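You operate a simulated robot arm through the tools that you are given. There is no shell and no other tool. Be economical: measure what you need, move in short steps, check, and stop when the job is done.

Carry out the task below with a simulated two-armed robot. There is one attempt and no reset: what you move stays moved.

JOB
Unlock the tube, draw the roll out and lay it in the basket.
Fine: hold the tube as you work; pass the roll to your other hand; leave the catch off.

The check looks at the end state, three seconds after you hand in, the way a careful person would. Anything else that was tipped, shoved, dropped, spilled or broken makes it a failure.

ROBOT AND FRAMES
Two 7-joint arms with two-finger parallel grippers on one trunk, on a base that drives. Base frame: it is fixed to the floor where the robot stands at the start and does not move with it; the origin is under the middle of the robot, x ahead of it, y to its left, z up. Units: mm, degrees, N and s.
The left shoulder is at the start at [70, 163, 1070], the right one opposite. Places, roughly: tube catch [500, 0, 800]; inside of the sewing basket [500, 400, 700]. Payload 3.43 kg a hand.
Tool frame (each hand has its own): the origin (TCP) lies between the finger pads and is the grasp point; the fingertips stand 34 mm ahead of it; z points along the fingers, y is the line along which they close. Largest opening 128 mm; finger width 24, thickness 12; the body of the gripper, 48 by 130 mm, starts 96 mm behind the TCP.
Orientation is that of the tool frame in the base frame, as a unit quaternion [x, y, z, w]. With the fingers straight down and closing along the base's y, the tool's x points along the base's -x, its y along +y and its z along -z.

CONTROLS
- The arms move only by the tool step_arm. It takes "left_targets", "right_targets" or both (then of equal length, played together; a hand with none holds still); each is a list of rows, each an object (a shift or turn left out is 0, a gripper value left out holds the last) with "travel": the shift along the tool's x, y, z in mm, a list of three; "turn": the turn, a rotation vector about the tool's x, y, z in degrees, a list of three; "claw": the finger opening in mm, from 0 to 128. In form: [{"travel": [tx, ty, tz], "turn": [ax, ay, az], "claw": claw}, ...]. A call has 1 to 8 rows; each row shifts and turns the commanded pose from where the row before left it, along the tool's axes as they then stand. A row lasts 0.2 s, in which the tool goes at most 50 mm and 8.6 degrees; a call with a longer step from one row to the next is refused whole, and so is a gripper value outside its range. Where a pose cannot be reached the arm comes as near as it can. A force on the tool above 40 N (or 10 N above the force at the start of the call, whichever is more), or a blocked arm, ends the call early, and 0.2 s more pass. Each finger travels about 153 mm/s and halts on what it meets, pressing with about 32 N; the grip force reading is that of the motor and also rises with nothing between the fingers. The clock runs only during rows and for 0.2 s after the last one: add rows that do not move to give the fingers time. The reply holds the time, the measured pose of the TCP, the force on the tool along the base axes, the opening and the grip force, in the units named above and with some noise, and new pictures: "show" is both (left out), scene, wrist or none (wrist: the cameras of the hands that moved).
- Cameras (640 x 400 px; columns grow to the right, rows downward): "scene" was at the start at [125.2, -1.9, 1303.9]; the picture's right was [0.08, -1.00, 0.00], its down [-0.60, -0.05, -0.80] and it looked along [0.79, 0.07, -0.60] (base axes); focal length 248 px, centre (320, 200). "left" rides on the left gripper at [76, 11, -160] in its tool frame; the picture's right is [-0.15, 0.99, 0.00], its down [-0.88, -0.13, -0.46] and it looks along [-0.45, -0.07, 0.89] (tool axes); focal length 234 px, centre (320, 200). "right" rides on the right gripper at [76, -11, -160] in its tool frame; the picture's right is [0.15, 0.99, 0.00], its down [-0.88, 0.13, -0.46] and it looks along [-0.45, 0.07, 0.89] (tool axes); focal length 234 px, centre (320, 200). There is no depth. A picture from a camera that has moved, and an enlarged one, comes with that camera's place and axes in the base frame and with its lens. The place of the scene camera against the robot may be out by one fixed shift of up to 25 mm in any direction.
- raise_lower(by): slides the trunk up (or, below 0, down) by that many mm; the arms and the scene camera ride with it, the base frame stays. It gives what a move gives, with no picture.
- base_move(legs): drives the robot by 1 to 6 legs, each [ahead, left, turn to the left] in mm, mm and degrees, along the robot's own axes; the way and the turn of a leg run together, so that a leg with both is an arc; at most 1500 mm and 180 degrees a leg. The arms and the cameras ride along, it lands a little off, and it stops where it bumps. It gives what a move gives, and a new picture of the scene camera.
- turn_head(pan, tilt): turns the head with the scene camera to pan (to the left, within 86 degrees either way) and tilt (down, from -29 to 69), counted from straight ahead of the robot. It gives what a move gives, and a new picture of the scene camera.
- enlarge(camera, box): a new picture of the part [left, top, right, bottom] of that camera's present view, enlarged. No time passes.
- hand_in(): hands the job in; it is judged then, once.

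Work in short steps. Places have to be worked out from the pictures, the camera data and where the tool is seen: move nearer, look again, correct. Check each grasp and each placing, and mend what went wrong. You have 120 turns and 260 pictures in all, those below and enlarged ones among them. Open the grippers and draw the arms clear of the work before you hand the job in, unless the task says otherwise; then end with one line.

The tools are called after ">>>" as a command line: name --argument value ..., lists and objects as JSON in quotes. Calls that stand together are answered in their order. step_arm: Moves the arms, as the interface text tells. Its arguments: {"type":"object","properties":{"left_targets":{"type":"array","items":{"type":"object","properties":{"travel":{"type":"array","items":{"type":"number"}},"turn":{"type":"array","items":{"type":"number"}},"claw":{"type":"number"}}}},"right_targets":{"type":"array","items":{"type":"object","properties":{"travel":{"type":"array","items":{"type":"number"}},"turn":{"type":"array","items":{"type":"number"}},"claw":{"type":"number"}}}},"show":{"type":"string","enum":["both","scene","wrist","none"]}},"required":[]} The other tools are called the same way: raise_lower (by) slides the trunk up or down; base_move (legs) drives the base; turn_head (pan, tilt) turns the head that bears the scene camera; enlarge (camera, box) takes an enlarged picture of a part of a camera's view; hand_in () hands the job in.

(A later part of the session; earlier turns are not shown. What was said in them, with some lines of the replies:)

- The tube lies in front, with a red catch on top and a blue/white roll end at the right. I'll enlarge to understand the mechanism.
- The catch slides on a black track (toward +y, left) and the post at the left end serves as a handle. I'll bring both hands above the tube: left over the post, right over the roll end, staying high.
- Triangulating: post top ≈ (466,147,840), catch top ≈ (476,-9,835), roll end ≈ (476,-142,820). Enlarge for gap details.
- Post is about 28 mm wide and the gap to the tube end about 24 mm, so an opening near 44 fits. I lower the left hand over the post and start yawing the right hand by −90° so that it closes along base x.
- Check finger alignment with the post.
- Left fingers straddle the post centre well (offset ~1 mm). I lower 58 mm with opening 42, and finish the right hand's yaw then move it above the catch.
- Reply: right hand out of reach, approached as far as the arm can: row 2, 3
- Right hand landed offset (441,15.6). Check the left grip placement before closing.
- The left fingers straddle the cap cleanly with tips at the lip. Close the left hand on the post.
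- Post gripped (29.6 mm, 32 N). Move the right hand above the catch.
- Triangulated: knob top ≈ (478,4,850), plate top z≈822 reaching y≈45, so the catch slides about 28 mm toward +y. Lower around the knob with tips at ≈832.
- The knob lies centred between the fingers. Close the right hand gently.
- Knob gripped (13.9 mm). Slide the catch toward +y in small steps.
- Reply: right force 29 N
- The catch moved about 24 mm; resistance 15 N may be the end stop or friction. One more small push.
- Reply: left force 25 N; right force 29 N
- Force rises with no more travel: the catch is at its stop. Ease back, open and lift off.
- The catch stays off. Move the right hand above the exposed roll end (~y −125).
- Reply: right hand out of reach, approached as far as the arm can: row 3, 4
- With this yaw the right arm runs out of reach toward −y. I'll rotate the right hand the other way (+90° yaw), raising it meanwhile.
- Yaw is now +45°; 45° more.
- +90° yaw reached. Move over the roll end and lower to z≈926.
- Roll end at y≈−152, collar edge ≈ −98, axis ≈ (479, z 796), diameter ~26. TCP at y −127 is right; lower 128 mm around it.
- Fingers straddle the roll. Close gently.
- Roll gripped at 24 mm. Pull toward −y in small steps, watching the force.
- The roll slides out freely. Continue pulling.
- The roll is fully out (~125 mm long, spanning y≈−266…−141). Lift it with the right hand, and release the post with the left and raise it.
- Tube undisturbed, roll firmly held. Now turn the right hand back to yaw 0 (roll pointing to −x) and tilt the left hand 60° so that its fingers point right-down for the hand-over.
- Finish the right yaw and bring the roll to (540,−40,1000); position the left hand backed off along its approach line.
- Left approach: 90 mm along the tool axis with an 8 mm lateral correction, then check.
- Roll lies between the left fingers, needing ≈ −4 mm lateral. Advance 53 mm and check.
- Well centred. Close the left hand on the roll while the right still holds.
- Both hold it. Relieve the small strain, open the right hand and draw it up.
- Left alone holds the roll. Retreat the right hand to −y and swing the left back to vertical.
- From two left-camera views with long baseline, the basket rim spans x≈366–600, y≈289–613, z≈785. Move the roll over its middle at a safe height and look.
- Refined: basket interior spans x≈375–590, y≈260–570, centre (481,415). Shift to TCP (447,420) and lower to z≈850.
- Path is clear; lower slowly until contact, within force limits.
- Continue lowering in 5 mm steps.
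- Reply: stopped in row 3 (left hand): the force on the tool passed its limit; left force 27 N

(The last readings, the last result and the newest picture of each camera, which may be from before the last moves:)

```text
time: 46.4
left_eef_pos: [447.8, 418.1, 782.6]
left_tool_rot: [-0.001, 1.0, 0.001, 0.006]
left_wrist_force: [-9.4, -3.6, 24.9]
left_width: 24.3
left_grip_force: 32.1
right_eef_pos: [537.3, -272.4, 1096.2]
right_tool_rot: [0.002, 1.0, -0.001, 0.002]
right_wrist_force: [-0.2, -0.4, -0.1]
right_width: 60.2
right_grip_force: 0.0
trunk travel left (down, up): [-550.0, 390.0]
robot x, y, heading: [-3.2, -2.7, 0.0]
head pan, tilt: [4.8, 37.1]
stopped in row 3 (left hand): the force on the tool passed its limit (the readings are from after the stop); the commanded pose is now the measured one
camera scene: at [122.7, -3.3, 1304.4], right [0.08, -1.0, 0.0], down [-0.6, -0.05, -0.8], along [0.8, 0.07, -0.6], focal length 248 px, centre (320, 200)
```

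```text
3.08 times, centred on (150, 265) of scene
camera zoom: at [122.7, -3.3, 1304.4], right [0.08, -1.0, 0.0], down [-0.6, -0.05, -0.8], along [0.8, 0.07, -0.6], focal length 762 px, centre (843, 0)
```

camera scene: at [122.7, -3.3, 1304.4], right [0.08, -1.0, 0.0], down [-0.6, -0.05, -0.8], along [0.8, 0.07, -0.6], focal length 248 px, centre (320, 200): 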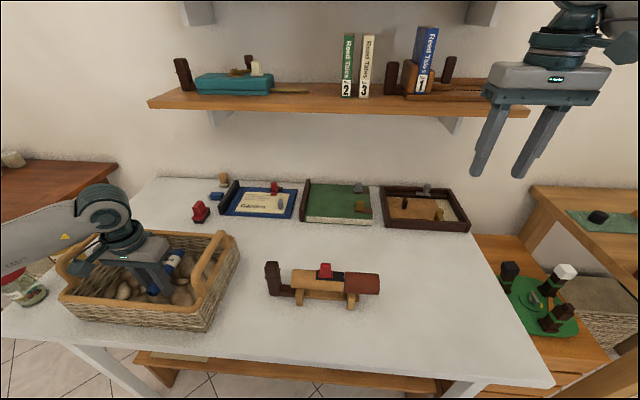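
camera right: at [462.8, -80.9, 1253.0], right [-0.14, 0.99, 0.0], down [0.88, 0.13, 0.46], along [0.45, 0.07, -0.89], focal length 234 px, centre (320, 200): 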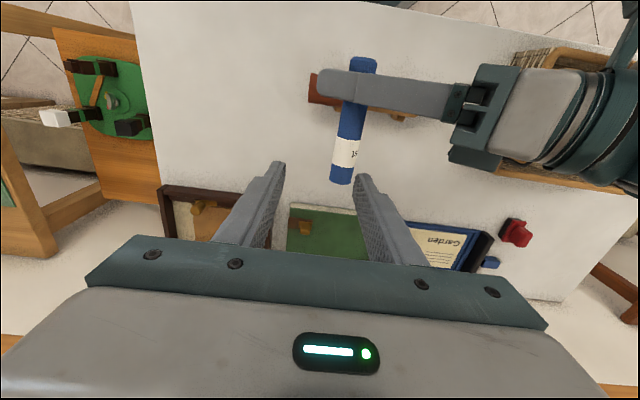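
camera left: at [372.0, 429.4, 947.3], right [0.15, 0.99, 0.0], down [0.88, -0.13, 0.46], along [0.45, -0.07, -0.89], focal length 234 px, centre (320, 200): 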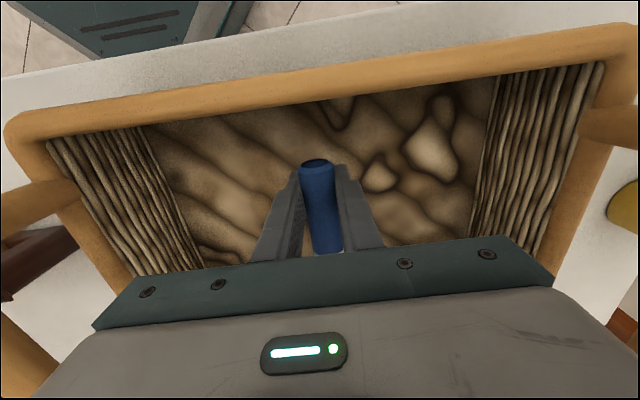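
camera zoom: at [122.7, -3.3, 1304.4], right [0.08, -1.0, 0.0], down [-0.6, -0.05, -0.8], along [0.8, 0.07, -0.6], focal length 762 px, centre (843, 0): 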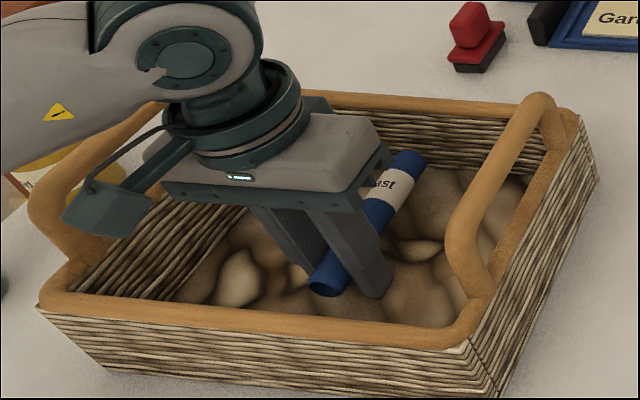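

Fingertips have met the lining at z≈749; the roll is ~20 mm above it, between the fingers. Ease up 2 mm, open moderately so that the roll settles between the fingers.

>>> step_arm --left_targets '[{"travel": [0, 0, -2]}, {"claw": 29}, {"claw": 34}, {"claw": 40}, {"claw": 48}, {}, {}]'

>>> enlarge --camera "scene" --box '[50, 200, 250, 330]'

```text
time: 48.0
left_eef_pos: [449.1, 420.3, 783.2]
left_tool_rot: [-0.002, 1.0, 0.0, 0.006]
left_wrist_force: [2.2, 9.0, 23.5]
left_width: 44.7
left_grip_force: 0.1
right_eef_pos: [538.4, -271.2, 1095.7]
right_tool_rot: [0.002, 1.0, 0.0, 0.001]
right_wrist_force: [0.0, -0.3, 0.7]
right_width: 60.2
right_grip_force: 0.0
trunk travel left (down, up): [-550.0, 390.0]
robot x, y, heading: [-4.6, 0.3, 0.1]
head pan, tilt: [4.8, 37.1]
camera scene: at [123.8, -2.3, 1304.2], right [0.08, -1.0, 0.0], down [-0.6, -0.05, -0.8], along [0.8, 0.07, -0.6], focal length 248 px, centre (320, 200)
camera left: at [371.8, 430.7, 940.8], right [0.14, 0.99, 0.0], down [0.88, -0.13, 0.47], along [0.46, -0.06, -0.89], focal length 234 px, centre (320, 200)
```

scene: 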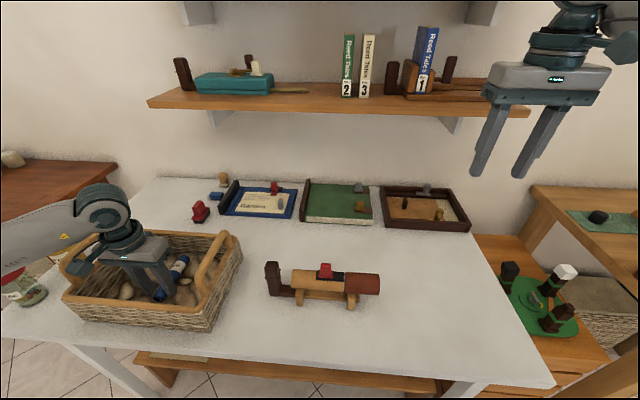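
left: 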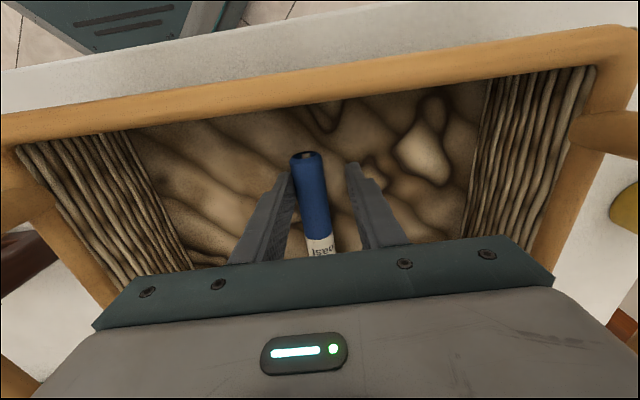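

```text
3.08 times, centred on (150, 265) of scene
camera zoom: at [123.8, -2.3, 1304.2], right [0.08, -1.0, 0.0], down [-0.6, -0.05, -0.8], along [0.8, 0.07, -0.6], focal length 762 px, centre (843, 0)
```

zoom: 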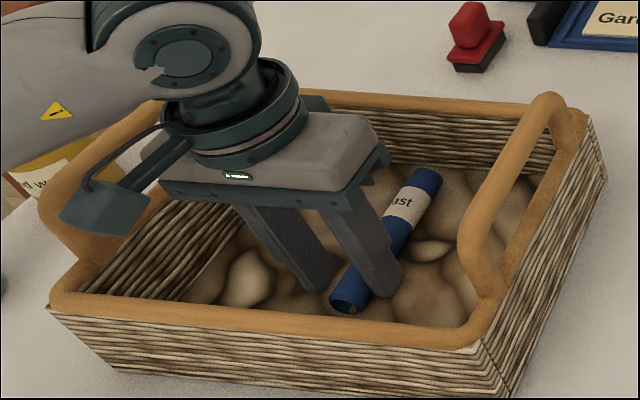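

The roll has settled in the basket, but the fingertips press on the lining and nudged it slightly. Raise straight up now.

>>> step_arm --left_targets '[{"travel": [0, 0, -4]}, {"travel": [0, 0, -6]}, {"travel": [0, 0, -10]}, {"travel": [0, 0, -15]}, {"travel": [0, 0, -25]}, {"travel": [0, 0, -30]}, {"travel": [0, 0, -40]}, {"travel": [0, 0, -40]}]'

>>> enlarge --camera "scene" --box '[50, 200, 250, 330]'

```text
time: 49.8
left_eef_pos: [446.0, 419.7, 952.4]
left_tool_rot: [-0.001, 1.0, 0.001, 0.004]
left_wrist_force: [-0.7, 0.5, 0.0]
left_width: 48.1
left_grip_force: 0.1
right_eef_pos: [538.3, -271.1, 1095.2]
right_tool_rot: [0.001, 1.0, 0.0, 0.0]
right_wrist_force: [0.6, -0.4, 0.6]
right_width: 60.1
right_grip_force: 0.1
trunk travel left (down, up): [-550.0, 390.0]
robot x, y, heading: [-2.1, -1.1, -0.1]
head pan, tilt: [4.8, 37.1]
camera scene: at [124.1, -2.6, 1304.0], right [0.08, -1.0, 0.0], down [-0.6, -0.05, -0.8], along [0.79, 0.07, -0.6], focal length 248 px, centre (320, 200)
camera left: at [369.1, 430.3, 1111.8], right [0.14, 0.99, 0.0], down [0.88, -0.13, 0.46], along [0.46, -0.06, -0.89], focal length 234 px, centre (320, 200)
```

scene: 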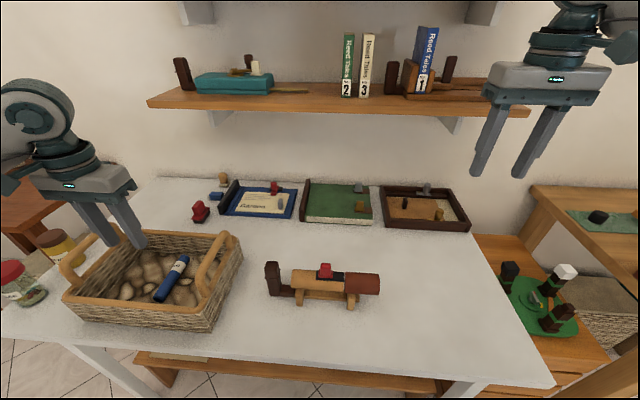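
left: 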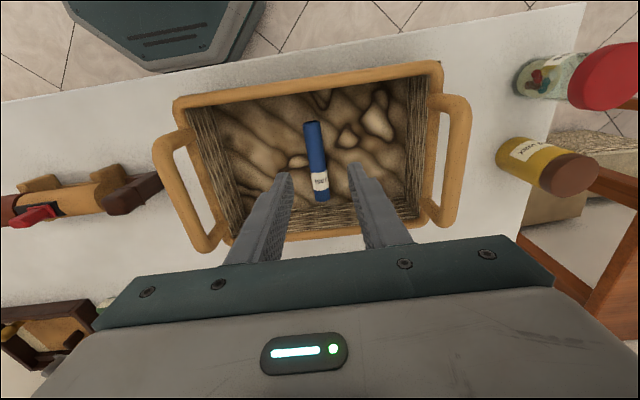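

```text
3.08 times, centred on (150, 265) of scene
camera zoom: at [124.1, -2.6, 1304.0], right [0.08, -1.0, 0.0], down [-0.6, -0.05, -0.8], along [0.79, 0.07, -0.6], focal length 762 px, centre (843, 0)
```

zoom: 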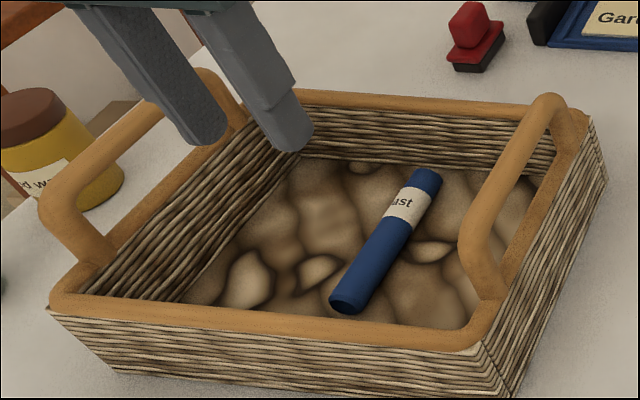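

The roll lies in the basket. Withdraw the left hand up and check the tube and surroundings.

>>> step_arm --left_targets '[{"travel": [0, 0, -40]}, {"travel": [0, 0, -40]}, {"travel": [0, 0, -40]}, {"travel": [0, 0, -20]}, {}]' --show "scene"

>>> enlarge --camera "scene" --box '[0, 160, 420, 340]'

```text
time: 51.0
left_eef_pos: [448.2, 418.9, 1089.5]
left_tool_rot: [-0.001, 1.0, 0.0, 0.004]
left_wrist_force: [-0.9, 0.2, -0.3]
left_width: 48.0
left_grip_force: 0.0
right_eef_pos: [538.3, -270.7, 1096.2]
right_tool_rot: [0.002, 1.0, -0.001, 0.001]
right_wrist_force: [0.4, -0.1, -0.2]
right_width: 60.4
right_grip_force: 0.1
trunk travel left (down, up): [-550.0, 390.0]
robot x, y, heading: [-2.2, 3.0, 0.0]
head pan, tilt: [4.8, 37.1]
camera scene: at [125.4, -1.4, 1303.9], right [0.08, -1.0, 0.0], down [-0.6, -0.05, -0.8], along [0.79, 0.07, -0.6], focal length 248 px, centre (320, 200)
```

scene: 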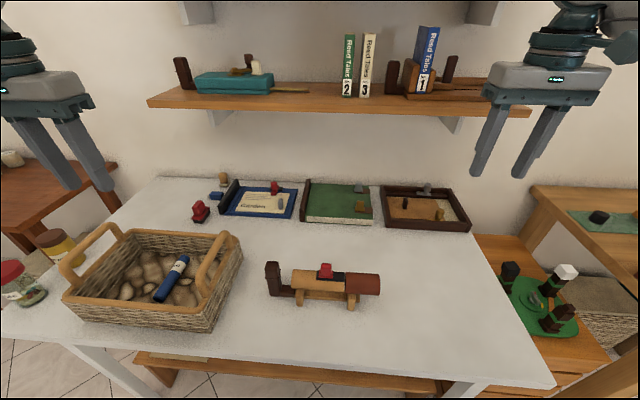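

```text
1.52 times, centred on (210, 250) of scene
camera zoom: at [125.4, -1.4, 1303.9], right [0.08, -1.0, 0.0], down [-0.6, -0.05, -0.8], along [0.79, 0.07, -0.6], focal length 377 px, centre (488, 124)
```

zoom: 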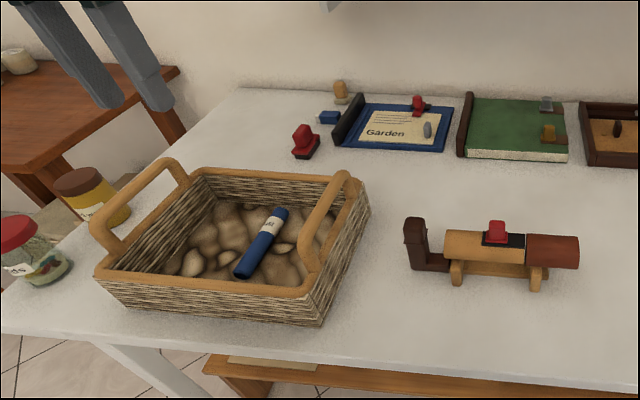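

The roll rests in the basket, the catch is off, the tube is upright in its place, both hands are open and clear. Handing in.

>>> hand_in

```text
The job is handed in.
```

The tube is unlocked with its catch left off, and the roll is lying in the basket; my left fingertips shifted the basket about 8 mm while releasing the roll, and I left it there.
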